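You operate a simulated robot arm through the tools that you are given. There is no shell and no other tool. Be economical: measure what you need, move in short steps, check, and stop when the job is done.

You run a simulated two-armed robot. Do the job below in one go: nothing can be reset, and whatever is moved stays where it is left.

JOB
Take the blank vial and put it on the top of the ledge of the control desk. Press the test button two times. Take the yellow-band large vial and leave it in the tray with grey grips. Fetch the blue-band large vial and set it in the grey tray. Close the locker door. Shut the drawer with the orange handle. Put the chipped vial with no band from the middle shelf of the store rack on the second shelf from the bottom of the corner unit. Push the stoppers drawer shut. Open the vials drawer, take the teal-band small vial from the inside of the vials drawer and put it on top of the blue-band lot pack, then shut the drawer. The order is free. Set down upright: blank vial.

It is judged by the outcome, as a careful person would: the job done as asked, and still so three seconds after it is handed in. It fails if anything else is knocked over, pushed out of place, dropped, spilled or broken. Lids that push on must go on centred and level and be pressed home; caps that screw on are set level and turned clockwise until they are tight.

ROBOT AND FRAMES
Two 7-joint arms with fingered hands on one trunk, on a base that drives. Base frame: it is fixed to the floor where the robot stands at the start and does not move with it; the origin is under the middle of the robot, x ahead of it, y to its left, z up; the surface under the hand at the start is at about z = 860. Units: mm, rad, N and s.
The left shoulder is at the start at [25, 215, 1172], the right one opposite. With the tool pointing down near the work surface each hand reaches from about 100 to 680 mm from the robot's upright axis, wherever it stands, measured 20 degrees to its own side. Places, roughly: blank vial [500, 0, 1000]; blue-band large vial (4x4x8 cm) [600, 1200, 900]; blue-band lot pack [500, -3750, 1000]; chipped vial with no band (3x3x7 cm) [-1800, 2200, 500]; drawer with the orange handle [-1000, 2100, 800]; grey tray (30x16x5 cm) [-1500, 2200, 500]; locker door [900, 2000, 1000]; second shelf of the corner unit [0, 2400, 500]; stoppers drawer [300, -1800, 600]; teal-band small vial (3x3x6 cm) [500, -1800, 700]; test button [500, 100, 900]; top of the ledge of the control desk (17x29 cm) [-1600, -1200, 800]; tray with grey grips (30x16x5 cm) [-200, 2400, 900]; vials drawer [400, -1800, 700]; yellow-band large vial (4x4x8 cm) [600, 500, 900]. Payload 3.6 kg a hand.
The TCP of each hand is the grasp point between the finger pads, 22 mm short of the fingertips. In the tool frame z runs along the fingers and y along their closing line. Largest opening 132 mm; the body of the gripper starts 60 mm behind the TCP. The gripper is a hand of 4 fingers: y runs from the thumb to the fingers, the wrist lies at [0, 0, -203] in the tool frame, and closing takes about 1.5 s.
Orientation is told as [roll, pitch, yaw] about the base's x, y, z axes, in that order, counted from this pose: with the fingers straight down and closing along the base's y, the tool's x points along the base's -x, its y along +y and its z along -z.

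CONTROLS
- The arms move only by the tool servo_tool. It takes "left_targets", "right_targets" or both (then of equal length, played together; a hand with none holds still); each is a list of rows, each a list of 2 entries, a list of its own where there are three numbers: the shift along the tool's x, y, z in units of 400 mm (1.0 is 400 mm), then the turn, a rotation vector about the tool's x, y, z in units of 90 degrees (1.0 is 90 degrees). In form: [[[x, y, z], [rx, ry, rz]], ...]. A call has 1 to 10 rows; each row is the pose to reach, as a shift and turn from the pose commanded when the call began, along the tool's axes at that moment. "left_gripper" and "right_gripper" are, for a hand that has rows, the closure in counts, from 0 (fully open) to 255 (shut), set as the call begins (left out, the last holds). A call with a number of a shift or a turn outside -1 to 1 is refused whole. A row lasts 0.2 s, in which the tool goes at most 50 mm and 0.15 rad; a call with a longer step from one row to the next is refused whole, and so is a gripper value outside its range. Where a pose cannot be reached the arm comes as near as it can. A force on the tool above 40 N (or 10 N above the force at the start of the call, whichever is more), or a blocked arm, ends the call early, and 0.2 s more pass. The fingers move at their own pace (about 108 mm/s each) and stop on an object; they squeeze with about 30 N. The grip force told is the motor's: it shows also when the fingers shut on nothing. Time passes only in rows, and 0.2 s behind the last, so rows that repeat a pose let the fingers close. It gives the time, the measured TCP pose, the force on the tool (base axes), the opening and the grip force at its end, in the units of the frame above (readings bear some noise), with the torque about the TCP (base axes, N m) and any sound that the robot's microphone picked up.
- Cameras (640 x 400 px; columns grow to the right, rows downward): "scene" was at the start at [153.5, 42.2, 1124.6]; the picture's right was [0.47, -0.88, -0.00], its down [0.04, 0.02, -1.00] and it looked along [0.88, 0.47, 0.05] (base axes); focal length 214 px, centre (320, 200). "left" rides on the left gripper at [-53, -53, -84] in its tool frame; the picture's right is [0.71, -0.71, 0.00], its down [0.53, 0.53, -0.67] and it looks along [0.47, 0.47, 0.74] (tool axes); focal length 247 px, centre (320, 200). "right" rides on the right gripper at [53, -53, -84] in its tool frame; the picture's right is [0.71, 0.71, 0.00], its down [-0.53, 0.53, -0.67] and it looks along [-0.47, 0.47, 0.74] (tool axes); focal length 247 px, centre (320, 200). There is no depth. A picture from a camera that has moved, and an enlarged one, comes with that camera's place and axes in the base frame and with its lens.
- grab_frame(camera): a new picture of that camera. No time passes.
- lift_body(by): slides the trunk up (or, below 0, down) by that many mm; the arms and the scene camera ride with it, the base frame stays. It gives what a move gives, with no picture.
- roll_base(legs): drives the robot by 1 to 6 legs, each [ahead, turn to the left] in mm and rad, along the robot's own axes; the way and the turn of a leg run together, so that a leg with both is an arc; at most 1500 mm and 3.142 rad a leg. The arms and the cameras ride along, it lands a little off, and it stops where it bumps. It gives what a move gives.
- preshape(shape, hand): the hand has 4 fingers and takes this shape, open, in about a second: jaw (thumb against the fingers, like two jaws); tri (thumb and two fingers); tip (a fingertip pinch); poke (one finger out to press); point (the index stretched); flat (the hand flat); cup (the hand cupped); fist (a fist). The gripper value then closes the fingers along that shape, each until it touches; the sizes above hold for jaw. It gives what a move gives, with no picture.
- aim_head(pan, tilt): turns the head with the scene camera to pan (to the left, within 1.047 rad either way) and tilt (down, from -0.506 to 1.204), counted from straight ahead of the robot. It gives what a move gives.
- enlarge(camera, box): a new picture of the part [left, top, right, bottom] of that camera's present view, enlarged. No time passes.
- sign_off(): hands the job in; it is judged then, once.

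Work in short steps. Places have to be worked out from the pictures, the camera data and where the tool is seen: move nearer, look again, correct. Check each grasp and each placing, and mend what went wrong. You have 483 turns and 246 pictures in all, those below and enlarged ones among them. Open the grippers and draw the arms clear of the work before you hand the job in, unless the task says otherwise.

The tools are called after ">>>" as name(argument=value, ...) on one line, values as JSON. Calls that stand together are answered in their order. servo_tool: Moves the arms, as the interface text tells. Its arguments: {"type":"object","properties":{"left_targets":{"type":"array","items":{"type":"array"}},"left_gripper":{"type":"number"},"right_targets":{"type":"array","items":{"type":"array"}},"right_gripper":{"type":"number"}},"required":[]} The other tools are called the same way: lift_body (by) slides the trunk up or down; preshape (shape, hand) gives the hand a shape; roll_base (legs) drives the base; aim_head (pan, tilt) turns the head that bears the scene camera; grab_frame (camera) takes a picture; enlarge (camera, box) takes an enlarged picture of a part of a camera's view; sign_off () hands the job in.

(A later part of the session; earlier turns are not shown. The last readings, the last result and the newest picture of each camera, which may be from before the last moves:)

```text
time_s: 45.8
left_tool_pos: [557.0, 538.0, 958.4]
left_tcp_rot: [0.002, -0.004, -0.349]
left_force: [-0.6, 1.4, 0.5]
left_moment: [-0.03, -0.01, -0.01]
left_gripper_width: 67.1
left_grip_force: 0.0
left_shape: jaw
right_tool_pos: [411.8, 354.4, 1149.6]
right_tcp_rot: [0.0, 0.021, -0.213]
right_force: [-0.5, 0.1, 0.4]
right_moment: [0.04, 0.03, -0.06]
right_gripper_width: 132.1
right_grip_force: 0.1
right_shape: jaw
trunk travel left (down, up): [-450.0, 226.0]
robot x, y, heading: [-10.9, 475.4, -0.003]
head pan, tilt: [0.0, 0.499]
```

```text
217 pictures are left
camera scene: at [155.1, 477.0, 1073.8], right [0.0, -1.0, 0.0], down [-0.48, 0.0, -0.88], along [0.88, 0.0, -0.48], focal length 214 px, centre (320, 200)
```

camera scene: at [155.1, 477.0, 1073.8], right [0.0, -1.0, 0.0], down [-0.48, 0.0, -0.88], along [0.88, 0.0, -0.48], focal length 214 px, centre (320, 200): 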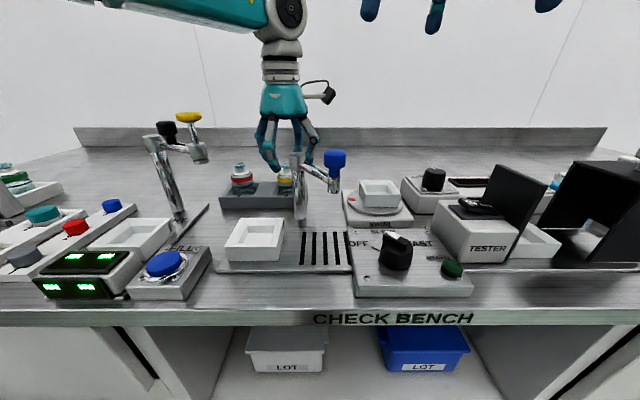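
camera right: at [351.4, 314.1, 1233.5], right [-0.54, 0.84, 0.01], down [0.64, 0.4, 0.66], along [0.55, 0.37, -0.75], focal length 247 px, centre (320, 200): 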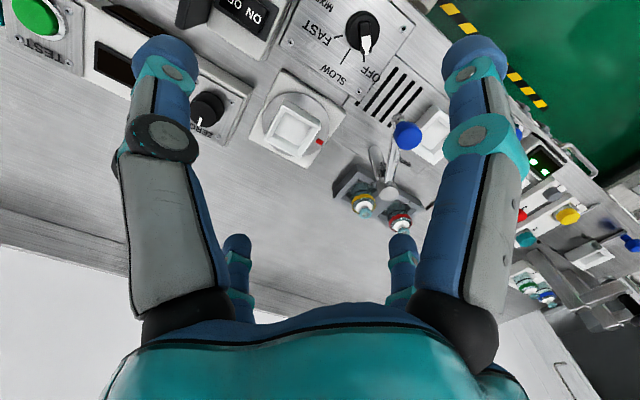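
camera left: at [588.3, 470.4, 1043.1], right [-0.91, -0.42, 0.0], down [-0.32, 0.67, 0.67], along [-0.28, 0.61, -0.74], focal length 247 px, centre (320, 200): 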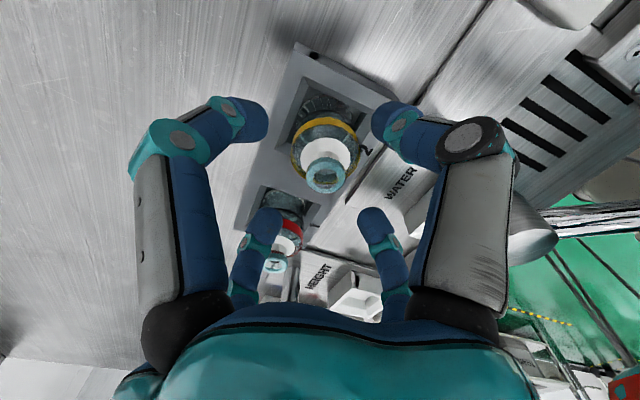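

The lip lies centred between the four fingertips within ~3 mm. I lower to z ≈ 908 and close.

>>> servo_tool(left_targets=[[[0.003, 0.002, 0.06], [0, 0, 0]], [[0.004, 0.002, 0.1], [0, 0, 0]], [[0.004, 0.002, 0.122], [0, 0, 0]]])

>>> grab_frame(camera="left")

>>> enlarge(camera="scene", box=[200, 90, 380, 230])

```text
time_s: 46.6
left_tool_pos: [555.6, 540.4, 910.3]
left_tcp_rot: [0.001, -0.005, -0.348]
left_force: [0.4, 0.9, 0.2]
left_moment: [0.01, -0.03, -0.02]
left_gripper_width: 67.0
left_grip_force: 0.1
left_shape: jaw
right_tool_pos: [411.3, 355.4, 1149.1]
right_tcp_rot: [-0.001, 0.021, -0.21]
right_force: [-0.6, 0.3, -0.4]
right_moment: [0.02, 0.02, -0.02]
right_gripper_width: 132.0
right_grip_force: 0.1
right_shape: jaw
trunk travel left (down, up): [-450.0, 226.0]
robot x, y, heading: [-8.7, 478.9, -0.002]
head pan, tilt: [0.0, 0.499]
```

```text
216 pictures are left
camera left: at [587.3, 472.5, 995.0], right [-0.91, -0.42, 0.0], down [-0.32, 0.67, 0.67], along [-0.28, 0.61, -0.74], focal length 247 px, centre (320, 200)
```

left: 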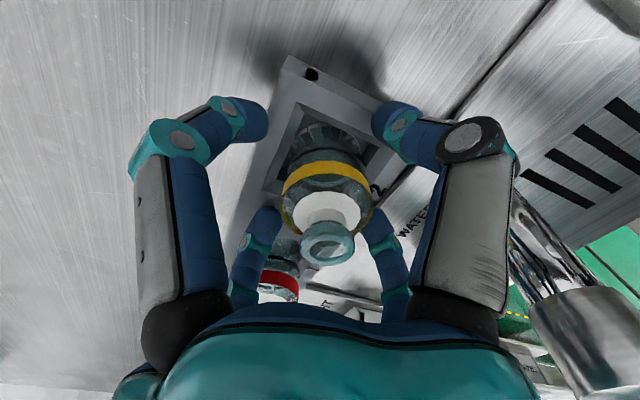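

```text
2.86 times, centred on (290, 160) of scene
camera zoom: at [155.2, 477.0, 1073.8], right [0.0, -1.0, 0.0], down [-0.48, 0.0, -0.88], along [0.88, 0.0, -0.48], focal length 613 px, centre (406, 314)
```

zoom: 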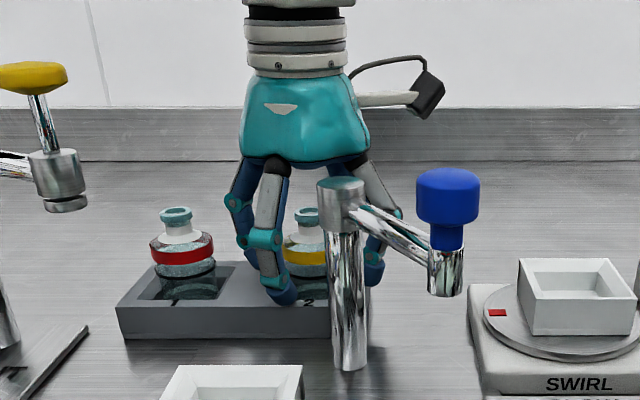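

Well placed; I close the hand on the vial.

>>> servo_tool(left_targets=[[[0, 0, 0], [0, 0, 0]], [[0, 0, 0], [0, 0, 0]], [[0, 0, 0], [0, 0, 0]], [[0, 0, 0], [0, 0, 0]], [[0, 0, 0], [0, 0, 0]], [[0, 0, 0], [0, 0, 0]]], left_gripper=255)

>>> grab_frame(camera="left")

```text
time_s: 48.0
left_tool_pos: [554.5, 540.7, 910.4]
left_tcp_rot: [0.002, -0.001, -0.349]
left_force: [-0.1, -0.4, -0.3]
left_moment: [-0.02, 0.04, 0.0]
left_gripper_width: 33.6
left_grip_force: 30.2
left_shape: jaw
right_tool_pos: [411.3, 355.0, 1148.7]
right_tcp_rot: [0.0, 0.021, -0.212]
right_force: [0.4, 0.2, 0.0]
right_moment: [-0.01, -0.02, 0.02]
right_gripper_width: 131.9
right_grip_force: 0.1
right_shape: jaw
trunk travel left (down, up): [-450.0, 226.0]
robot x, y, heading: [-14.2, 478.0, 0.001]
head pan, tilt: [0.0, 0.499]
```

```text
214 pictures are left
camera left: at [586.9, 472.4, 995.1], right [-0.91, -0.42, 0.0], down [-0.32, 0.67, 0.67], along [-0.28, 0.61, -0.74], focal length 247 px, centre (320, 200)
```

left: 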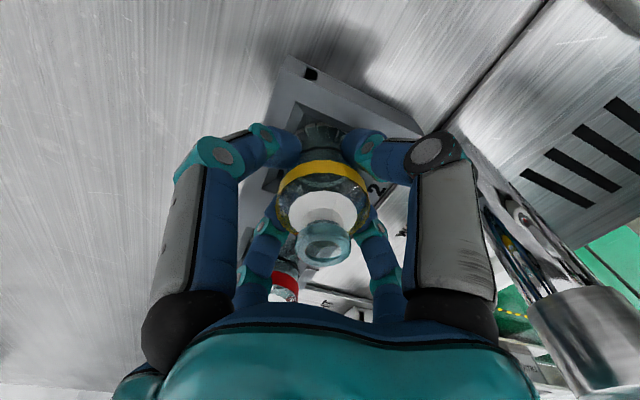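

Grip is firm at 34 mm. I lift straight up 210 mm.

>>> servo_tool(left_targets=[[[0, 0, -0.06], [0, 0, 0]], [[0, 0, -0.14], [0, 0, 0]], [[0, 0, -0.24], [0, 0, 0]], [[0, 0, -0.34], [0, 0, 0]], [[0, 0, -0.44], [0, 0, 0]], [[0, 0, -0.54], [0, 0, 0]], [[0, 0, -0.6], [0, 0, 0]]])

>>> grab_frame(camera="left")

>>> grab_frame(camera="scene")

```text
time_s: 49.6
left_tool_pos: [552.7, 541.8, 1151.3]
left_tcp_rot: [0.0, -0.002, -0.349]
left_force: [0.1, 0.1, 0.6]
left_moment: [-0.02, -0.01, 0.01]
left_gripper_width: 33.4
left_grip_force: 29.9
left_shape: jaw
right_tool_pos: [412.3, 354.3, 1149.3]
right_tcp_rot: [-0.001, 0.019, -0.211]
right_force: [-0.1, 0.0, 1.1]
right_moment: [-0.03, 0.0, 0.03]
right_gripper_width: 132.2
right_grip_force: 0.0
right_shape: jaw
trunk travel left (down, up): [-450.0, 226.0]
robot x, y, heading: [-11.7, 475.7, -0.002]
head pan, tilt: [0.0, 0.499]
```

```text
213 pictures are left
camera left: at [585.6, 472.6, 1235.9], right [-0.91, -0.42, 0.0], down [-0.32, 0.67, 0.67], along [-0.28, 0.61, -0.74], focal length 247 px, centre (320, 200)
```

left: 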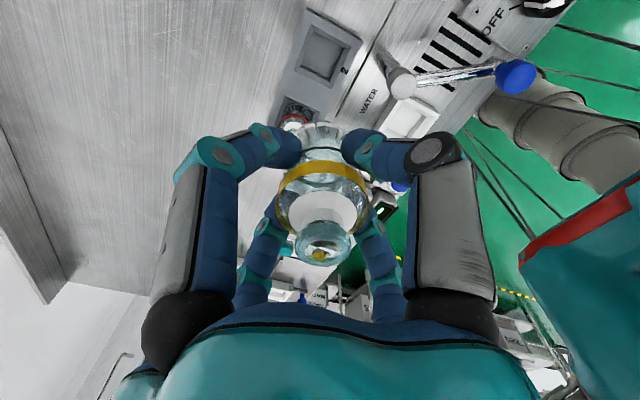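

```text
212 pictures are left
camera scene: at [154.9, 476.9, 1073.8], right [0.0, -1.0, 0.0], down [-0.48, 0.0, -0.88], along [0.88, 0.0, -0.48], focal length 214 px, centre (320, 200)
```

scene: 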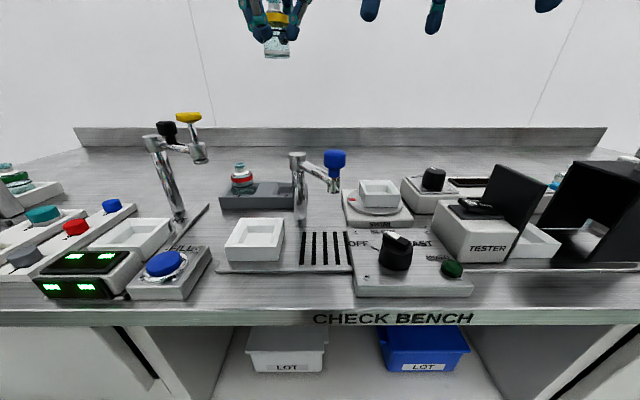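

The yellow-band vial is held. I tuck the left arm back and high before driving.

>>> servo_tool(left_targets=[[[0.09, 0.035, -0.02], [0, 0, -0.03]], [[0.18, 0.07, -0.04], [0, 0, -0.06]], [[0.27, 0.105, -0.06], [0, 0, -0.09]], [[0.36, 0.14, -0.08], [0, 0, -0.12]], [[0.45, 0.175, -0.1], [0, 0, -0.16]], [[0.54, 0.21, -0.12], [0, 0, -0.19]], [[0.627, 0.245, -0.125], [0, 0, -0.222]]])

>>> roll_base(legs=[[-250, 0], [0, 0.785]])

```text
time_s: 51.2
left_tool_pos: [349.9, 719.3, 1201.3]
left_tcp_rot: [0.001, -0.004, -0.002]
left_force: [-0.2, 0.0, -0.6]
left_moment: [-0.02, -0.01, 0.0]
left_gripper_width: 33.7
left_grip_force: 30.3
left_shape: jaw
right_tool_pos: [410.6, 355.5, 1149.7]
right_tcp_rot: [0.001, 0.019, -0.213]
right_force: [-0.6, 0.6, 0.3]
right_moment: [-0.01, -0.02, -0.05]
right_gripper_width: 132.2
right_grip_force: 0.1
right_shape: jaw
trunk travel left (down, up): [-450.0, 226.0]
robot x, y, heading: [-8.1, 475.9, -0.005]
head pan, tilt: [0.0, 0.499]
```

```text
time_s: 55.1
left_tool_pos: [-175.6, 904.3, 1201.5]
left_tcp_rot: [0.001, -0.003, 0.787]
left_force: [-1.0, 0.2, 0.0]
left_moment: [-0.04, 0.0, -0.03]
left_gripper_width: 33.7
left_grip_force: 29.7
left_shape: jaw
right_tool_pos: [123.4, 690.8, 1148.9]
right_tcp_rot: [0.0, 0.022, 0.577]
right_force: [-0.5, 0.2, 0.1]
right_moment: [-0.01, -0.01, -0.03]
right_gripper_width: 132.0
right_grip_force: 0.0
right_shape: jaw
trunk travel left (down, up): [-450.0, 226.0]
robot x, y, heading: [-236.4, 447.9, 0.782]
head pan, tilt: [0.0, 0.499]
```

That worked. I look toward the bench's left end, the locker and corner.

>>> aim_head(pan=0.1, tilt=0.3)

>>> grab_frame(camera="scene")

>>> aim_head(pan=1.0, tilt=0.3)

>>> grab_frame(camera="scene")

```text
time_s: 55.9
left_tool_pos: [-175.3, 902.3, 1202.1]
left_tcp_rot: [0.002, -0.004, 0.785]
left_force: [0.2, -0.7, 0.7]
left_moment: [0.01, -0.01, 0.03]
left_gripper_width: 33.5
left_grip_force: 29.6
left_shape: jaw
right_tool_pos: [123.8, 688.7, 1150.5]
right_tcp_rot: [0.003, 0.021, 0.578]
right_force: [0.4, -1.1, -0.3]
right_moment: [0.02, 0.03, 0.01]
right_gripper_width: 132.1
right_grip_force: 0.1
right_shape: jaw
trunk travel left (down, up): [-450.0, 226.0]
robot x, y, heading: [-237.9, 453.3, 0.779]
head pan, tilt: [0.099, 0.3]
```

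```text
211 pictures are left
camera scene: at [-122.8, 576.9, 1092.2], right [0.77, -0.64, 0.0], down [-0.19, -0.23, -0.95], along [0.61, 0.74, -0.3], focal length 214 px, centre (320, 200)
```

scene: 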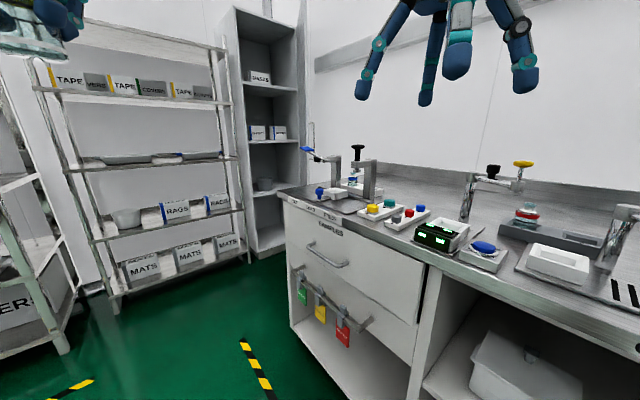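

```text
time_s: 57.1
left_tool_pos: [-176.2, 904.7, 1201.4]
left_tcp_rot: [0.001, -0.003, 0.788]
left_force: [0.3, 0.1, 0.5]
left_moment: [-0.01, 0.02, -0.04]
left_gripper_width: 33.5
left_grip_force: 30.2
left_shape: jaw
right_tool_pos: [123.6, 690.1, 1148.1]
right_tcp_rot: [-0.001, 0.02, 0.576]
right_force: [-0.4, -0.6, -1.3]
right_moment: [0.01, 0.01, 0.0]
right_gripper_width: 132.0
right_grip_force: 0.0
right_shape: jaw
trunk travel left (down, up): [-450.0, 226.0]
robot x, y, heading: [-235.5, 453.9, 0.781]
head pan, tilt: [1.0, 0.3]
```

```text
210 pictures are left
camera scene: at [-202.4, 597.1, 1092.2], right [0.98, 0.21, 0.0], down [0.06, -0.29, -0.96], along [-0.2, 0.93, -0.3], focal length 214 px, centre (320, 200)
```

scene: 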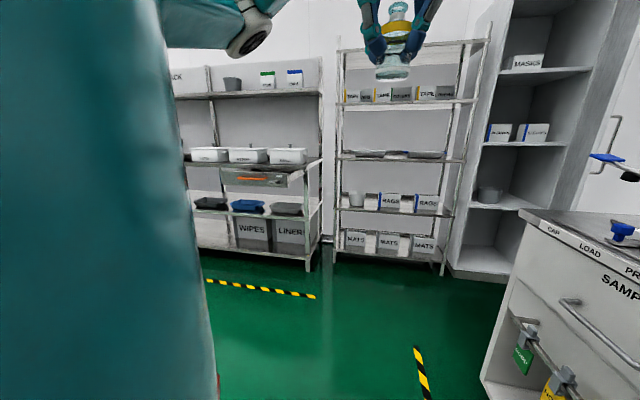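

I turn to face +y and drive to y ≈ 1330, then turn to the bench.

>>> roll_base(legs=[[0, 0.785], [900, 0], [0, -0.785], [0, -0.785]])

```text
time_s: 60.2
left_tool_pos: [-514.4, 842.5, 1199.8]
left_tcp_rot: [-0.001, -0.004, 1.57]
left_force: [0.0, 0.6, -1.3]
left_moment: [-0.05, -0.01, 0.02]
left_gripper_width: 33.3
left_grip_force: 29.6
left_shape: jaw
right_tool_pos: [-150.5, 902.3, 1149.3]
right_tcp_rot: [-0.006, 0.022, 1.353]
right_force: [-0.1, 0.5, 0.0]
right_moment: [-0.03, -0.02, -0.02]
right_gripper_width: 132.0
right_grip_force: 0.2
right_shape: jaw
trunk travel left (down, up): [-450.0, 226.0]
robot x, y, heading: [-197.3, 477.3, 1.597]
head pan, tilt: [1.0, 0.3]
stopped in leg 2: the robot was blocked; the commanded pose is now the measured one
```

The drive was stopped at once; I look down ahead.

>>> aim_head(pan=0.0, tilt=1.0)

>>> grab_frame(camera="scene")

```text
time_s: 61.5
left_tool_pos: [-513.0, 839.6, 1201.5]
left_tcp_rot: [0.0, -0.005, 1.566]
left_force: [-0.1, 1.0, -0.3]
left_moment: [-0.01, 0.04, -0.02]
left_gripper_width: 33.5
left_grip_force: 29.9
left_shape: jaw
right_tool_pos: [-148.5, 899.3, 1150.5]
right_tcp_rot: [0.0, 0.02, 1.354]
right_force: [-0.3, 0.3, -0.7]
right_moment: [0.0, 0.02, -0.05]
right_gripper_width: 132.3
right_grip_force: 0.1
right_shape: jaw
trunk travel left (down, up): [-450.0, 226.0]
robot x, y, heading: [-195.2, 475.2, 1.597]
head pan, tilt: [0.0, 1.0]
```

```text
209 pictures are left
camera scene: at [-203.2, 623.0, 1032.7], right [1.0, 0.03, 0.0], down [0.02, -0.84, -0.54], along [-0.01, 0.54, -0.84], focal length 214 px, centre (320, 200)
```

scene: 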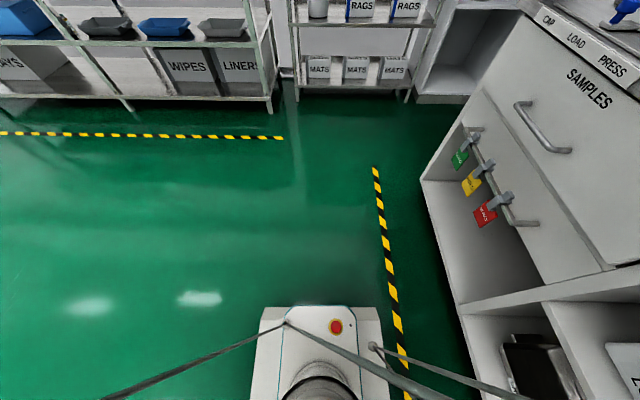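

The floor ahead looks clear. I try driving again.

>>> roll_base(legs=[[300, 0]])

```text
time_s: 63.5
left_tool_pos: [-519.6, 1145.4, 1202.0]
left_tcp_rot: [-0.001, -0.002, 1.561]
left_force: [-0.3, 0.4, -0.5]
left_moment: [0.03, 0.01, 0.03]
left_gripper_width: 33.3
left_grip_force: 30.2
left_shape: jaw
right_tool_pos: [-153.5, 1203.3, 1150.1]
right_tcp_rot: [-0.002, 0.022, 1.351]
right_force: [0.2, 0.2, -1.0]
right_moment: [0.02, -0.01, 0.02]
right_gripper_width: 132.1
right_grip_force: 0.0
right_shape: jaw
trunk travel left (down, up): [-450.0, 226.0]
robot x, y, heading: [-204.4, 780.2, 1.596]
head pan, tilt: [0.0, 1.0]
```

It works. I continue.

>>> roll_base(legs=[[550, 0], [0, -0.8], [0, -0.8]])

>>> aim_head(pan=0.0, tilt=0.5)

>>> grab_frame(camera="scene")

```text
time_s: 69.8
left_tool_pos: [-49.1, 1784.0, 1204.4]
left_tcp_rot: [0.003, -0.003, 0.503]
left_force: [0.5, -0.3, 0.1]
left_moment: [0.0, 0.02, 0.01]
left_gripper_width: 33.1
left_grip_force: 30.3
left_shape: jaw
right_tool_pos: [182.2, 1495.7, 1152.3]
right_tcp_rot: [0.004, 0.022, 0.295]
right_force: [-0.2, 0.0, -0.8]
right_moment: [0.02, 0.02, -0.05]
right_gripper_width: 131.9
right_grip_force: 0.0
right_shape: jaw
trunk travel left (down, up): [-450.0, 226.0]
robot x, y, heading: [-242.0, 1374.1, 0.512]
head pan, tilt: [0.0, 1.0]
stopped in leg 3: the robot was blocked; the commanded pose is now the measured one
```

```text
time_s: 70.8
left_tool_pos: [-52.1, 1788.8, 1203.9]
left_tcp_rot: [0.0, -0.004, 0.503]
left_force: [0.3, -0.2, -1.7]
left_moment: [0.02, 0.0, 0.0]
left_gripper_width: 33.2
left_grip_force: 29.8
left_shape: jaw
right_tool_pos: [178.0, 1499.2, 1152.5]
right_tcp_rot: [0.001, 0.019, 0.297]
right_force: [0.5, 0.4, -0.1]
right_moment: [0.03, -0.02, 0.01]
right_gripper_width: 132.2
right_grip_force: 0.0
right_shape: jaw
trunk travel left (down, up): [-450.0, 226.0]
robot x, y, heading: [-241.9, 1371.6, 0.507]
head pan, tilt: [0.0, 0.499]
```

```text
208 pictures are left
camera scene: at [-96.0, 1456.7, 1073.7], right [0.49, -0.87, 0.0], down [-0.42, -0.23, -0.88], along [0.77, 0.43, -0.48], focal length 214 px, centre (320, 200)
```

scene: 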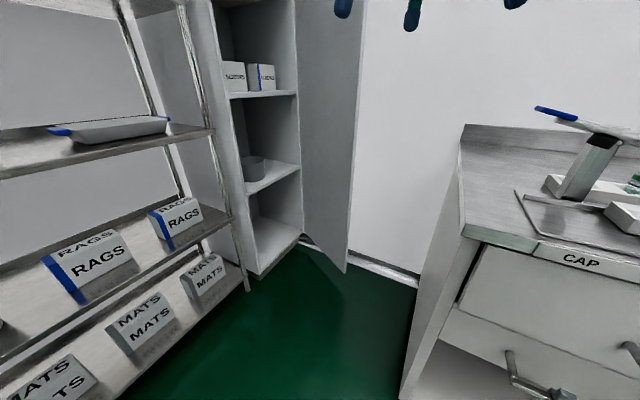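

I finish the turn toward the bench.

>>> roll_base(legs=[[0, -0.51]])

>>> grab_frame(camera="scene")

```text
time_s: 72.7
left_tool_pos: [131.3, 1638.7, 1204.7]
left_tcp_rot: [0.003, -0.005, -0.016]
left_force: [0.8, 0.5, -0.2]
left_moment: [-0.01, 0.0, 0.0]
left_gripper_width: 33.1
left_grip_force: 29.9
left_shape: jaw
right_tool_pos: [185.6, 1274.8, 1151.6]
right_tcp_rot: [0.0, 0.021, -0.224]
right_force: [-0.2, -0.6, 0.8]
right_moment: [0.0, 0.02, -0.04]
right_gripper_width: 131.9
right_grip_force: 0.0
right_shape: jaw
trunk travel left (down, up): [-450.0, 226.0]
robot x, y, heading: [-239.8, 1399.2, -0.003]
head pan, tilt: [0.0, 0.499]
```

```text
207 pictures are left
camera scene: at [-72.7, 1399.1, 1073.6], right [0.0, -1.0, 0.0], down [-0.48, 0.0, -0.88], along [0.88, 0.0, -0.48], focal length 214 px, centre (320, 200)
```

scene: 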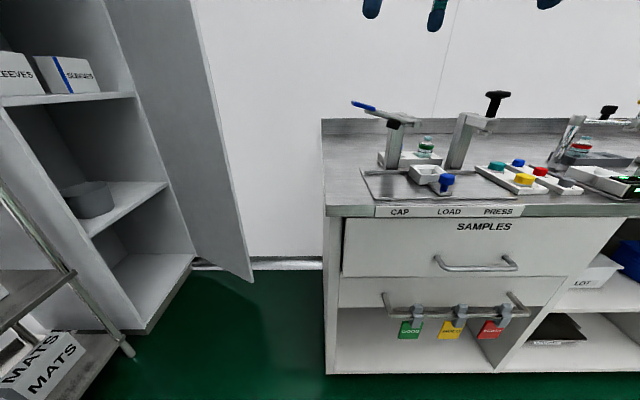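

I drive ahead and zoom on the press station where the blue-band vial stands.

>>> roll_base(legs=[[220, 0]])

>>> aim_head(pan=-0.4, tilt=0.4)

>>> enlarge(camera="scene", box=[160, 80, 480, 280])

>>> grab_frame(camera="right")

```text
time_s: 74.3
left_tool_pos: [346.9, 1637.7, 1204.3]
left_tcp_rot: [0.003, -0.005, -0.014]
left_force: [0.5, -0.2, -1.0]
left_moment: [-0.01, 0.01, 0.01]
left_gripper_width: 33.6
left_grip_force: 30.5
left_shape: jaw
right_tool_pos: [403.8, 1273.3, 1152.1]
right_tcp_rot: [-0.001, 0.021, -0.223]
right_force: [0.0, -0.2, 0.5]
right_moment: [-0.06, 0.01, 0.0]
right_gripper_width: 132.1
right_grip_force: 0.1
right_shape: jaw
trunk travel left (down, up): [-450.0, 226.0]
robot x, y, heading: [-23.8, 1397.4, -0.004]
head pan, tilt: [0.0, 0.499]
```

```text
time_s: 75.2
left_tool_pos: [346.8, 1638.5, 1205.0]
left_tcp_rot: [0.002, -0.006, -0.013]
left_force: [-0.4, -0.3, 0.1]
left_moment: [0.01, -0.02, -0.03]
left_gripper_width: 33.4
left_grip_force: 29.9
left_shape: jaw
right_tool_pos: [403.1, 1273.7, 1154.2]
right_tcp_rot: [0.0, 0.019, -0.224]
right_force: [-0.2, 0.0, 0.1]
right_moment: [0.04, -0.02, -0.01]
right_gripper_width: 131.9
right_grip_force: 0.1
right_shape: jaw
trunk travel left (down, up): [-450.0, 226.0]
robot x, y, heading: [-26.6, 1397.5, -0.004]
head pan, tilt: [-0.4, 0.4]
```

```text
2.00 times, centred on (320, 180) of scene
camera zoom: at [137.2, 1362.4, 1082.9], right [-0.39, -0.92, 0.0], down [-0.36, 0.15, -0.92], along [0.85, -0.36, -0.39], focal length 429 px, centre (320, 240)
```

zoom: 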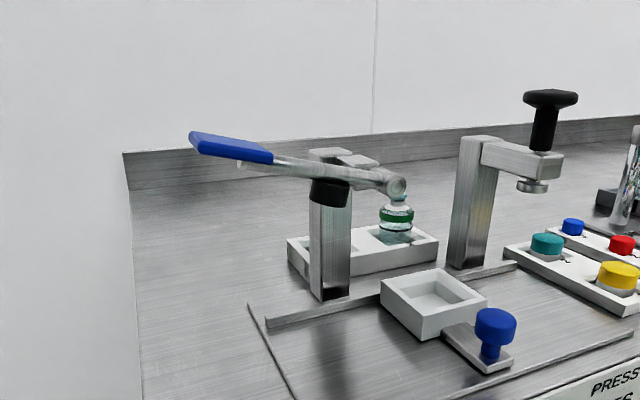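

```text
205 pictures are left
camera right: at [339.5, 1232.8, 1238.2], right [-0.53, 0.85, 0.01], down [0.64, 0.39, 0.66], along [0.55, 0.36, -0.75], focal length 247 px, centre (320, 200)
```

right: 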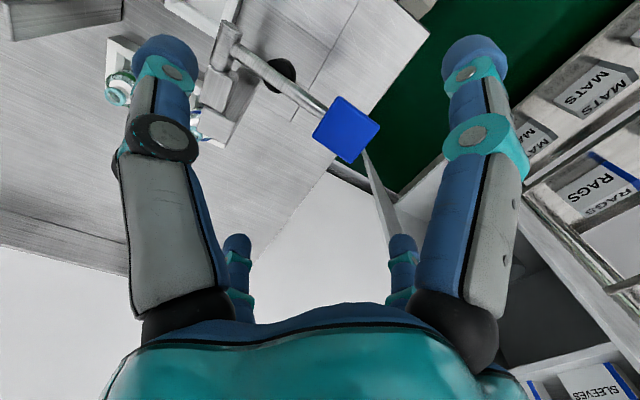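

Blue-band vial estimated at (545, 1177, top ~932), green one at (545, 1090), press column at (469, 1210). I bring the right hand high above the blue vial, turned so the column falls between fingers.

>>> servo_tool(right_targets=[[[-0.06, -0.02, 0.0], [0, 0, -0.06]], [[-0.12, -0.04, 0.0], [0, 0, -0.12]], [[-0.18, -0.07, 0.01], [0, 0, -0.19]], [[-0.24, -0.1, 0.03], [0, 0, -0.26]], [[-0.3, -0.12, 0.06], [0, 0, -0.32]], [[-0.35, -0.14, 0.09], [0, 0, -0.378]], [[-0.4, -0.158, 0.125], [0, 0, -0.378]], [[-0.4, -0.158, 0.125], [0, 0, -0.378]]], right_gripper=110)

>>> grab_frame(camera="right")

>>> grab_frame(camera="scene")

```text
time_s: 77.0
left_tool_pos: [345.5, 1639.2, 1205.3]
left_tcp_rot: [0.0, -0.005, -0.014]
left_force: [0.0, -0.9, -0.1]
left_moment: [0.0, 0.03, -0.01]
left_gripper_width: 33.1
left_grip_force: 29.9
left_shape: jaw
right_tool_pos: [540.4, 1174.6, 1100.0]
right_tcp_rot: [0.009, 0.017, 0.374]
right_force: [0.1, -0.1, -0.1]
right_moment: [-0.01, 0.06, 0.01]
right_gripper_width: 75.4
right_grip_force: 0.0
right_shape: jaw
trunk travel left (down, up): [-450.0, 226.0]
robot x, y, heading: [-22.8, 1399.9, -0.009]
head pan, tilt: [-0.4, 0.4]
```

```text
204 pictures are left
camera right: at [512.1, 1105.9, 1183.3], right [-0.92, 0.4, 0.02], down [0.31, 0.68, 0.67], along [0.26, 0.61, -0.75], focal length 247 px, centre (320, 200)
```

right: 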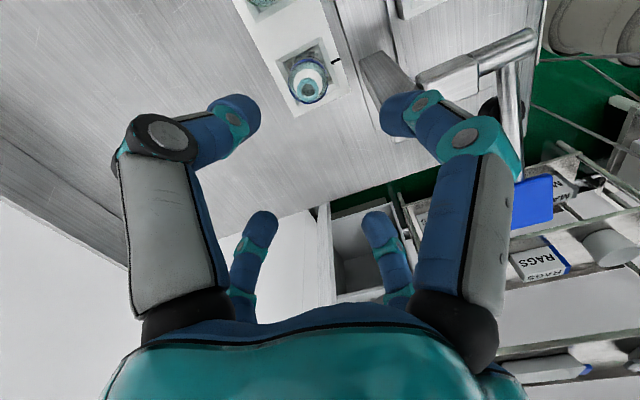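

```text
203 pictures are left
camera scene: at [136.9, 1362.4, 1083.0], right [-0.39, -0.92, 0.0], down [-0.36, 0.15, -0.92], along [0.85, -0.36, -0.39], focal length 214 px, centre (320, 200)
```

scene: 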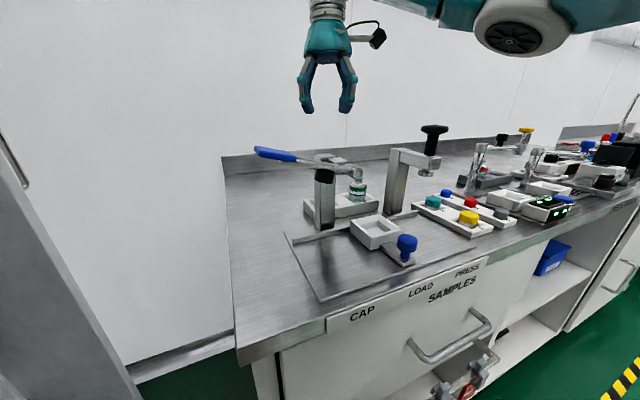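

The blue vial lip is at about (554, 1174). I correct by +14 mm in x and lower to z ≈ 955.

>>> servo_tool(right_targets=[[[-0.031, -0.0135, 0.02], [0, 0, 0]], [[-0.031, -0.0135, 0.1], [0, 0, 0]], [[-0.031, -0.0135, 0.2], [0, 0, 0]], [[-0.031, -0.0135, 0.3], [0, 0, 0]], [[-0.031, -0.0135, 0.3625], [0, 0, 0]], [[-0.031, -0.0135, 0.3625], [0, 0, 0]]], right_gripper=126)

>>> grab_frame(camera="right")

>>> enlarge(camera="scene", box=[240, 40, 480, 260])

```text
time_s: 78.4
left_tool_pos: [345.6, 1638.1, 1206.4]
left_tcp_rot: [0.002, -0.004, -0.015]
left_force: [-0.2, 0.0, -0.2]
left_moment: [-0.01, -0.02, -0.02]
left_gripper_width: 33.2
left_grip_force: 30.3
left_shape: jaw
right_tool_pos: [552.4, 1178.0, 954.6]
right_tcp_rot: [0.011, 0.015, 0.37]
right_force: [-0.2, 0.2, 0.3]
right_moment: [0.0, 0.01, -0.01]
right_gripper_width: 67.3
right_grip_force: 0.1
right_shape: jaw
trunk travel left (down, up): [-450.0, 226.0]
robot x, y, heading: [-23.1, 1397.6, -0.008]
head pan, tilt: [-0.4, 0.4]
```

```text
202 pictures are left
camera right: at [523.9, 1107.8, 1038.2], right [-0.92, 0.4, 0.02], down [0.31, 0.68, 0.67], along [0.26, 0.62, -0.75], focal length 247 px, centre (320, 200)
```

right: 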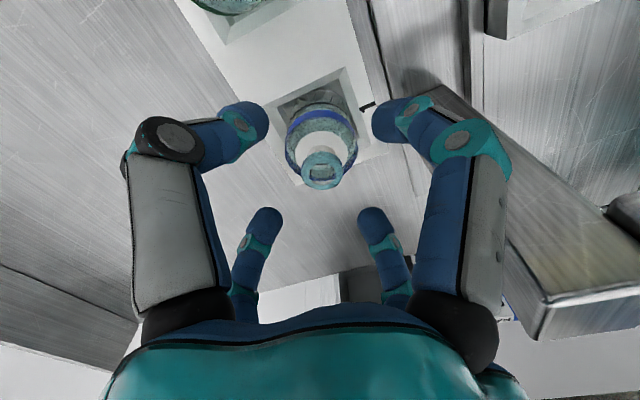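

```text
1.82 times, centred on (360, 150) of scene
camera zoom: at [137.1, 1362.4, 1083.0], right [-0.39, -0.92, 0.0], down [-0.36, 0.15, -0.92], along [0.85, -0.36, -0.39], focal length 390 px, centre (247, 291)
```

zoom: 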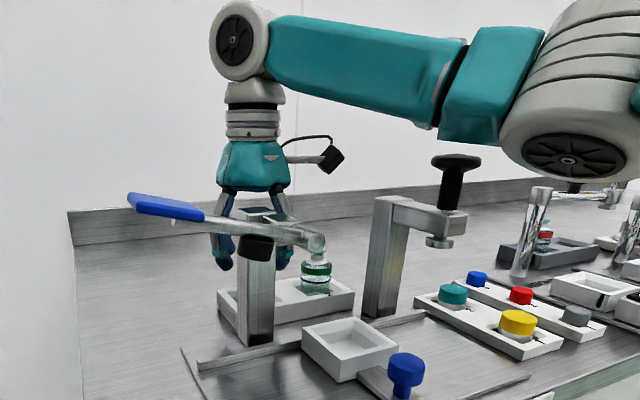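

Centred. I lower to z ≈ 909 and close.

>>> servo_tool(right_targets=[[[0, 0, 0.04], [0, 0, 0]], [[0, 0, 0.08], [0, 0, 0]], [[0, 0, 0.113], [0, 0, 0]], [[0, 0, 0.113], [0, 0, 0]]])

>>> servo_tool(right_targets=[[[0, 0, 0], [0, 0, 0]], [[0, 0, 0], [0, 0, 0]], [[0, 0, 0], [0, 0, 0]], [[0, 0, 0], [0, 0, 0]], [[0, 0, 0], [0, 0, 0]], [[0, 0, 0], [0, 0, 0]]], right_gripper=255)

>>> grab_frame(camera="right")

```text
time_s: 79.4
left_tool_pos: [346.8, 1638.2, 1204.6]
left_tcp_rot: [0.002, -0.005, -0.014]
left_force: [0.2, 0.2, -0.9]
left_moment: [0.02, 0.0, -0.01]
left_gripper_width: 33.2
left_grip_force: 30.3
left_shape: jaw
right_tool_pos: [552.6, 1176.0, 909.6]
right_tcp_rot: [0.012, 0.014, 0.371]
right_force: [0.0, -0.1, 0.1]
right_moment: [-0.01, 0.0, -0.03]
right_gripper_width: 67.3
right_grip_force: 0.1
right_shape: jaw
trunk travel left (down, up): [-450.0, 226.0]
robot x, y, heading: [-22.1, 1398.1, -0.006]
head pan, tilt: [-0.4, 0.4]
heard: click
```

```text
time_s: 80.8
left_tool_pos: [345.0, 1637.9, 1204.1]
left_tcp_rot: [0.001, -0.006, -0.014]
left_force: [-0.2, -0.5, 0.0]
left_moment: [-0.01, 0.03, 0.0]
left_gripper_width: 33.1
left_grip_force: 30.3
left_shape: jaw
right_tool_pos: [553.6, 1177.1, 909.4]
right_tcp_rot: [0.01, 0.016, 0.368]
right_force: [0.5, -0.4, -0.6]
right_moment: [0.01, 0.01, 0.02]
right_gripper_width: 33.4
right_grip_force: 30.1
right_shape: jaw
trunk travel left (down, up): [-450.0, 226.0]
robot x, y, heading: [-23.4, 1398.3, -0.002]
head pan, tilt: [-0.4, 0.4]
```

```text
200 pictures are left
camera right: at [524.5, 1107.3, 994.4], right [-0.91, 0.4, 0.02], down [0.31, 0.68, 0.67], along [0.26, 0.61, -0.75], focal length 247 px, centre (320, 200)
```

right: 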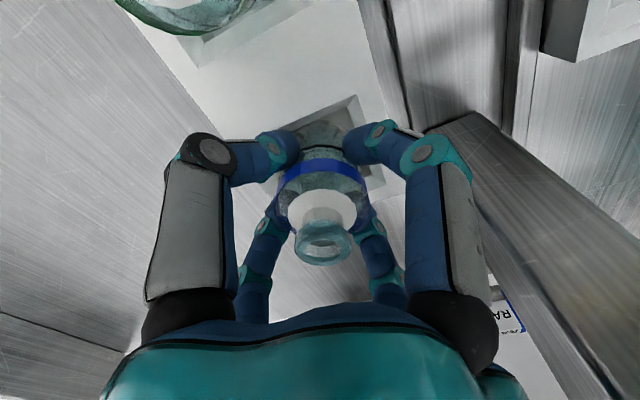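

Blue vial gripped, but a click was heard during lowering; I check the scene for contact by the arm.

>>> grab_frame(camera="scene")

>>> enlarge(camera="scene", box=[320, 60, 600, 240])

```text
199 pictures are left
camera scene: at [137.0, 1362.5, 1083.0], right [-0.39, -0.92, 0.0], down [-0.36, 0.15, -0.92], along [0.85, -0.36, -0.39], focal length 214 px, centre (320, 200)
```

scene: 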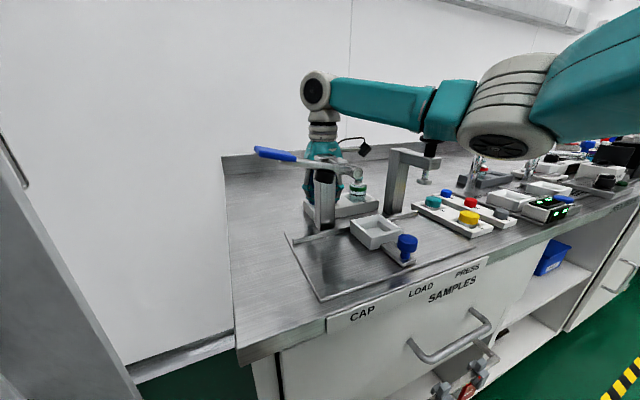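

```text
2.22 times, centred on (460, 150) of scene
camera zoom: at [137.0, 1362.5, 1083.0], right [-0.39, -0.92, 0.0], down [-0.36, 0.15, -0.92], along [0.85, -0.36, -0.39], focal length 477 px, centre (9, 311)
```

zoom: 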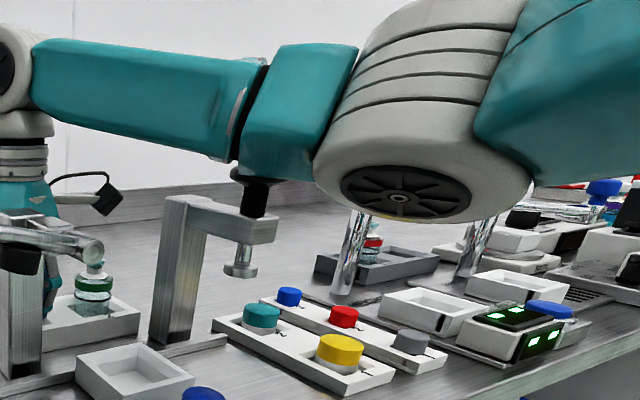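

The forearm pressed the press's spring knob down. I lift straight up, then check that it springs back.

>>> servo_tool(right_targets=[[[0, 0, -0.05], [0, 0, 0]], [[0, 0, -0.12], [0, 0, 0]], [[0, 0, -0.22], [0, 0, 0]], [[0, 0, -0.32], [0, 0, 0]], [[0, 0, -0.42], [0, 0, 0]], [[0, 0, -0.52], [0, 0, 0]], [[0, 0, -0.6], [0, 0, 0]]])

>>> grab_frame(camera="scene")

>>> enlarge(camera="scene", box=[240, 60, 600, 260])

```text
time_s: 82.4
left_tool_pos: [345.6, 1638.2, 1204.5]
left_tcp_rot: [0.002, -0.005, -0.014]
left_force: [0.0, -0.5, -0.8]
left_moment: [0.02, -0.01, 0.01]
left_gripper_width: 33.2
left_grip_force: 29.6
left_shape: jaw
right_tool_pos: [557.5, 1173.9, 1149.1]
right_tcp_rot: [0.009, 0.017, 0.369]
right_force: [-0.8, 0.0, -0.5]
right_moment: [0.0, -0.02, 0.02]
right_gripper_width: 34.0
right_grip_force: 29.8
right_shape: jaw
trunk travel left (down, up): [-450.0, 226.0]
robot x, y, heading: [-21.8, 1396.9, -0.004]
head pan, tilt: [-0.4, 0.4]
```

```text
197 pictures are left
camera scene: at [136.7, 1362.5, 1083.0], right [-0.39, -0.92, 0.0], down [-0.36, 0.15, -0.92], along [0.85, -0.36, -0.39], focal length 214 px, centre (320, 200)
```

scene: 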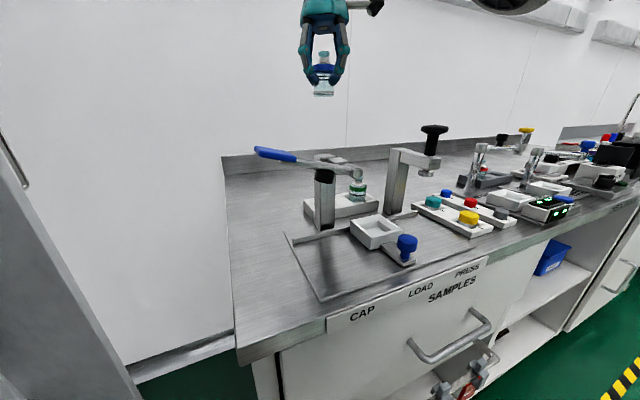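

```text
1.78 times, centred on (420, 160) of scene
camera zoom: at [136.7, 1362.5, 1083.0], right [-0.39, -0.92, 0.0], down [-0.36, 0.15, -0.92], along [0.85, -0.36, -0.39], focal length 381 px, centre (142, 271)
```

zoom: 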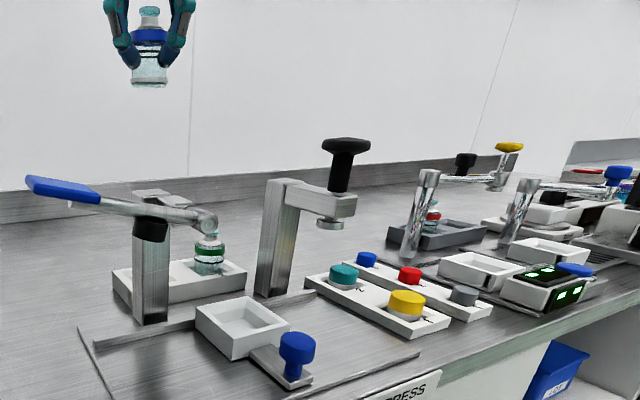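

The knob sprang back and all is in place. I tuck the right arm in and then back off and turn toward the corner unit.

>>> servo_tool(right_targets=[[[0.08, 0.03, -0.02], [0, 0, 0.03]], [[0.16, 0.06, -0.04], [0, 0, 0.07]], [[0.24, 0.1, -0.06], [0, 0, 0.11]], [[0.32, 0.135, -0.08], [0, 0, 0.15]], [[0.41, 0.17, -0.1], [0, 0, 0.19]], [[0.5, 0.21, -0.1275], [0, 0, 0.235]]])

>>> roll_base(legs=[[-250, 0], [0, 0.8]])

>>> aim_head(pan=0.6, tilt=0.25)

>>> grab_frame(camera="scene")

```text
time_s: 83.8
left_tool_pos: [345.9, 1638.1, 1205.3]
left_tcp_rot: [0.0, -0.006, -0.014]
left_force: [-0.1, -0.1, -0.4]
left_moment: [0.02, 0.01, 0.01]
left_gripper_width: 33.2
left_grip_force: 29.8
left_shape: jaw
right_tool_pos: [340.3, 1179.8, 1205.2]
right_tcp_rot: [0.002, 0.019, 0.0]
right_force: [-0.1, 0.7, 0.1]
right_moment: [-0.01, 0.02, 0.01]
right_gripper_width: 33.1
right_grip_force: 30.3
right_shape: jaw
trunk travel left (down, up): [-450.0, 226.0]
robot x, y, heading: [-23.8, 1399.2, -0.005]
head pan, tilt: [-0.4, 0.4]
```

```text
time_s: 87.8
left_tool_pos: [-185.6, 1831.2, 1204.1]
left_tcp_rot: [0.0, -0.002, 0.78]
left_force: [-0.1, -0.6, -0.6]
left_moment: [0.01, -0.01, -0.01]
left_gripper_width: 33.0
left_grip_force: 30.0
left_shape: jaw
right_tool_pos: [138.3, 1506.8, 1204.7]
right_tcp_rot: [0.007, 0.02, 0.794]
right_force: [-0.6, 0.3, -0.6]
right_moment: [0.02, 0.04, 0.02]
right_gripper_width: 33.1
right_grip_force: 30.5
right_shape: jaw
trunk travel left (down, up): [-450.0, 226.0]
robot x, y, heading: [-247.4, 1372.1, 0.789]
head pan, tilt: [-0.4, 0.4]
```

```text
time_s: 89.0
left_tool_pos: [-185.4, 1830.5, 1206.5]
left_tcp_rot: [0.002, -0.006, 0.78]
left_force: [0.2, -0.4, -0.7]
left_moment: [0.0, 0.0, 0.02]
left_gripper_width: 33.1
left_grip_force: 29.9
left_shape: jaw
right_tool_pos: [138.3, 1506.4, 1205.5]
right_tcp_rot: [0.005, 0.02, 0.796]
right_force: [0.6, -1.4, -0.1]
right_moment: [-0.01, -0.01, 0.0]
right_gripper_width: 33.3
right_grip_force: 30.5
right_shape: jaw
trunk travel left (down, up): [-450.0, 226.0]
robot x, y, heading: [-247.2, 1375.6, 0.788]
head pan, tilt: [0.6, 0.25]
```

```text
195 pictures are left
camera scene: at [-178.8, 1521.8, 1097.0], right [0.98, -0.18, 0.0], down [-0.05, -0.24, -0.97], along [0.18, 0.95, -0.25], focal length 214 px, centre (320, 200)
```

scene: 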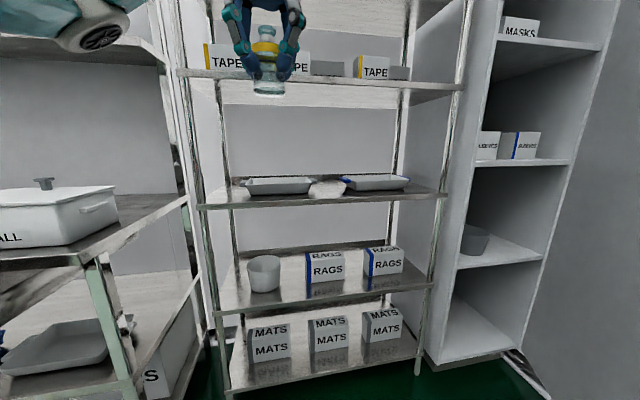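

Grey-grips tray is on the third shelf (z ≈ 900) at about (-190, 2400), next shelf at ~1300, so a top-down placement seems possible. I drive toward it.

>>> roll_base(legs=[[0, 0.31], [380, 0], [0, 0.47]])

>>> aim_head(pan=0.1, tilt=0.2)

>>> grab_frame(camera="scene")

```text
time_s: 93.8
left_tool_pos: [-351.6, 2082.0, 1204.1]
left_tcp_rot: [0.0, -0.004, 1.562]
left_force: [-0.3, 0.5, -0.2]
left_moment: [-0.01, -0.03, 0.03]
left_gripper_width: 32.7
left_grip_force: 29.7
left_shape: jaw
right_tool_pos: [107.6, 2081.2, 1205.0]
right_tcp_rot: [0.003, 0.02, 1.579]
right_force: [0.0, 0.1, -1.5]
right_moment: [0.01, 0.0, -0.01]
right_gripper_width: 33.0
right_grip_force: 30.3
right_shape: jaw
trunk travel left (down, up): [-450.0, 226.0]
robot x, y, heading: [-52.5, 1716.1, 1.567]
head pan, tilt: [0.6, 0.25]
```

```text
time_s: 94.8
left_tool_pos: [-350.3, 2081.5, 1205.5]
left_tcp_rot: [-0.001, -0.006, 1.563]
left_force: [-0.3, 0.4, -0.6]
left_moment: [0.0, 0.0, 0.0]
left_gripper_width: 33.0
left_grip_force: 29.5
left_shape: jaw
right_tool_pos: [106.3, 2080.0, 1205.9]
right_tcp_rot: [0.002, 0.02, 1.579]
right_force: [0.0, 0.1, -1.0]
right_moment: [-0.02, 0.0, 0.01]
right_gripper_width: 33.3
right_grip_force: 30.3
right_shape: jaw
trunk travel left (down, up): [-450.0, 226.0]
robot x, y, heading: [-58.4, 1717.2, 1.564]
head pan, tilt: [0.099, 0.201]
```

```text
194 pictures are left
camera scene: at [-64.6, 1884.5, 1101.5], right [1.0, 0.1, 0.0], down [0.02, -0.2, -0.98], along [-0.09, 0.98, -0.2], focal length 214 px, centre (320, 200)
```

scene: 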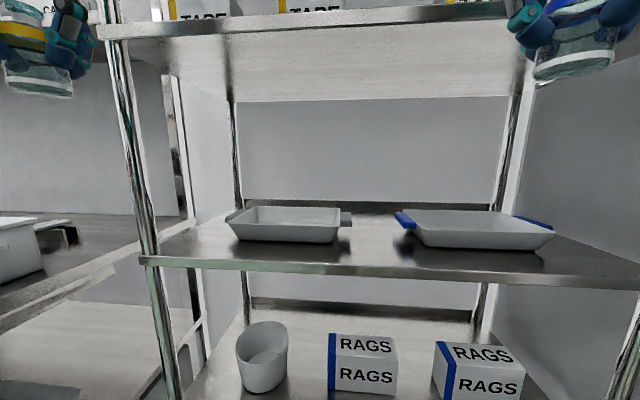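

Tray spans about x -330..-63, y 2360..2510, rim ~950; the shelf above starts at ~1275. I lower the trunk 100 mm, lower the left hand to z ≈ 1015 and pull both hands back a bit before driving closer.

>>> lift_body(by=-100)

>>> servo_tool(left_targets=[[[0.06, -0.03, 0.05], [0, 0, 0]], [[0.12, -0.06, 0.12], [0, 0, 0]], [[0.18, -0.1, 0.18], [0, 0, 0]], [[0.2, -0.15, 0.225], [0, 0, 0]]], right_targets=[[[0.06, 0, 0], [0, 0, 0]], [[0.12, 0, 0], [0, 0, 0]], [[0.18, 0, 0], [0, 0, 0]], [[0.24, 0, 0], [0, 0, 0]]])

```text
time_s: 96.1
left_tool_pos: [-351.4, 2081.8, 1106.9]
left_tcp_rot: [0.004, -0.005, 1.563]
left_force: [0.4, -0.4, -0.5]
left_moment: [0.01, 0.0, 0.01]
left_gripper_width: 32.8
left_grip_force: 30.6
left_shape: jaw
right_tool_pos: [107.0, 2080.5, 1106.1]
right_tcp_rot: [0.006, 0.018, 1.577]
right_force: [0.0, -0.6, -0.5]
right_moment: [-0.02, -0.02, 0.0]
right_gripper_width: 33.1
right_grip_force: 29.7
right_shape: jaw
trunk travel left (down, up): [-350.0, 326.0]
robot x, y, heading: [-54.2, 1714.1, 1.566]
head pan, tilt: [0.099, 0.201]
```

```text
time_s: 97.1
left_tool_pos: [-294.2, 2001.2, 1016.5]
left_tcp_rot: [0.003, -0.003, 1.561]
left_force: [-0.3, -0.1, 0.6]
left_moment: [0.01, 0.01, -0.03]
left_gripper_width: 32.9
left_grip_force: 29.8
left_shape: jaw
right_tool_pos: [108.0, 1983.3, 1107.3]
right_tcp_rot: [0.006, 0.019, 1.577]
right_force: [0.4, 0.2, -0.4]
right_moment: [-0.01, -0.02, 0.02]
right_gripper_width: 33.2
right_grip_force: 29.6
right_shape: jaw
trunk travel left (down, up): [-350.0, 326.0]
robot x, y, heading: [-52.5, 1714.8, 1.568]
head pan, tilt: [0.099, 0.201]
```

Now I drive forward 110 mm and look with the scene and left cameras.

>>> roll_base(legs=[[110, 0]])

>>> grab_frame(camera="scene")

>>> grab_frame(camera="left")

```text
time_s: 98.3
left_tool_pos: [-292.7, 2114.6, 1015.8]
left_tcp_rot: [0.002, -0.002, 1.562]
left_force: [0.2, 0.1, -0.6]
left_moment: [0.0, 0.0, 0.01]
left_gripper_width: 33.1
left_grip_force: 30.1
left_shape: jaw
right_tool_pos: [107.8, 2098.0, 1106.6]
right_tcp_rot: [0.006, 0.021, 1.577]
right_force: [0.7, 0.5, 0.3]
right_moment: [-0.01, -0.02, -0.01]
right_gripper_width: 33.2
right_grip_force: 29.6
right_shape: jaw
trunk travel left (down, up): [-350.0, 326.0]
robot x, y, heading: [-51.6, 1828.3, 1.567]
head pan, tilt: [0.099, 0.201]
```

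```text
193 pictures are left
camera scene: at [-63.7, 1999.8, 998.2], right [1.0, 0.1, 0.0], down [0.02, -0.2, -0.98], along [-0.09, 0.97, -0.2], focal length 214 px, centre (320, 200)
```

scene: 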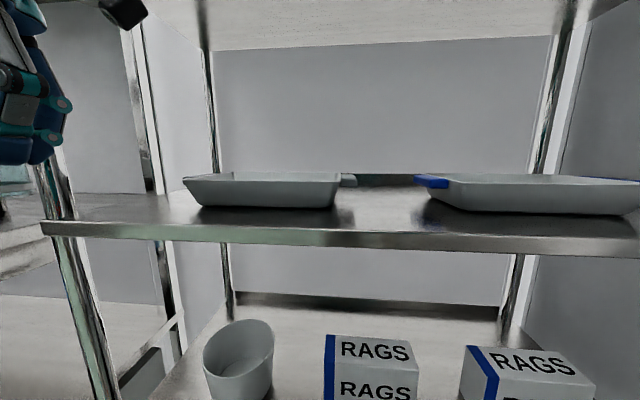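

```text
192 pictures are left
camera left: at [-238.9, 2168.3, 1100.7], right [0.7, -0.71, 0.0], down [-0.53, -0.52, 0.67], along [-0.48, -0.47, -0.74], focal length 247 px, centre (320, 200)
```

left: 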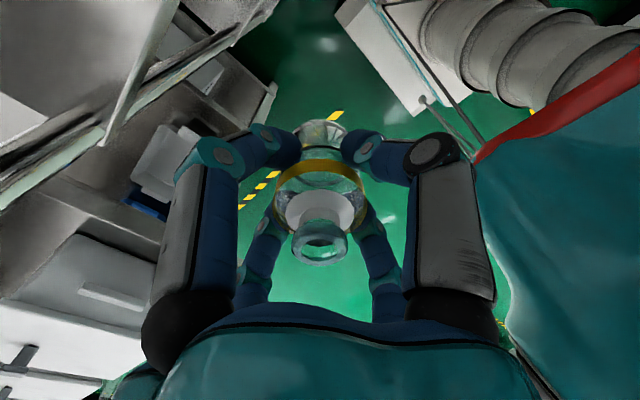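

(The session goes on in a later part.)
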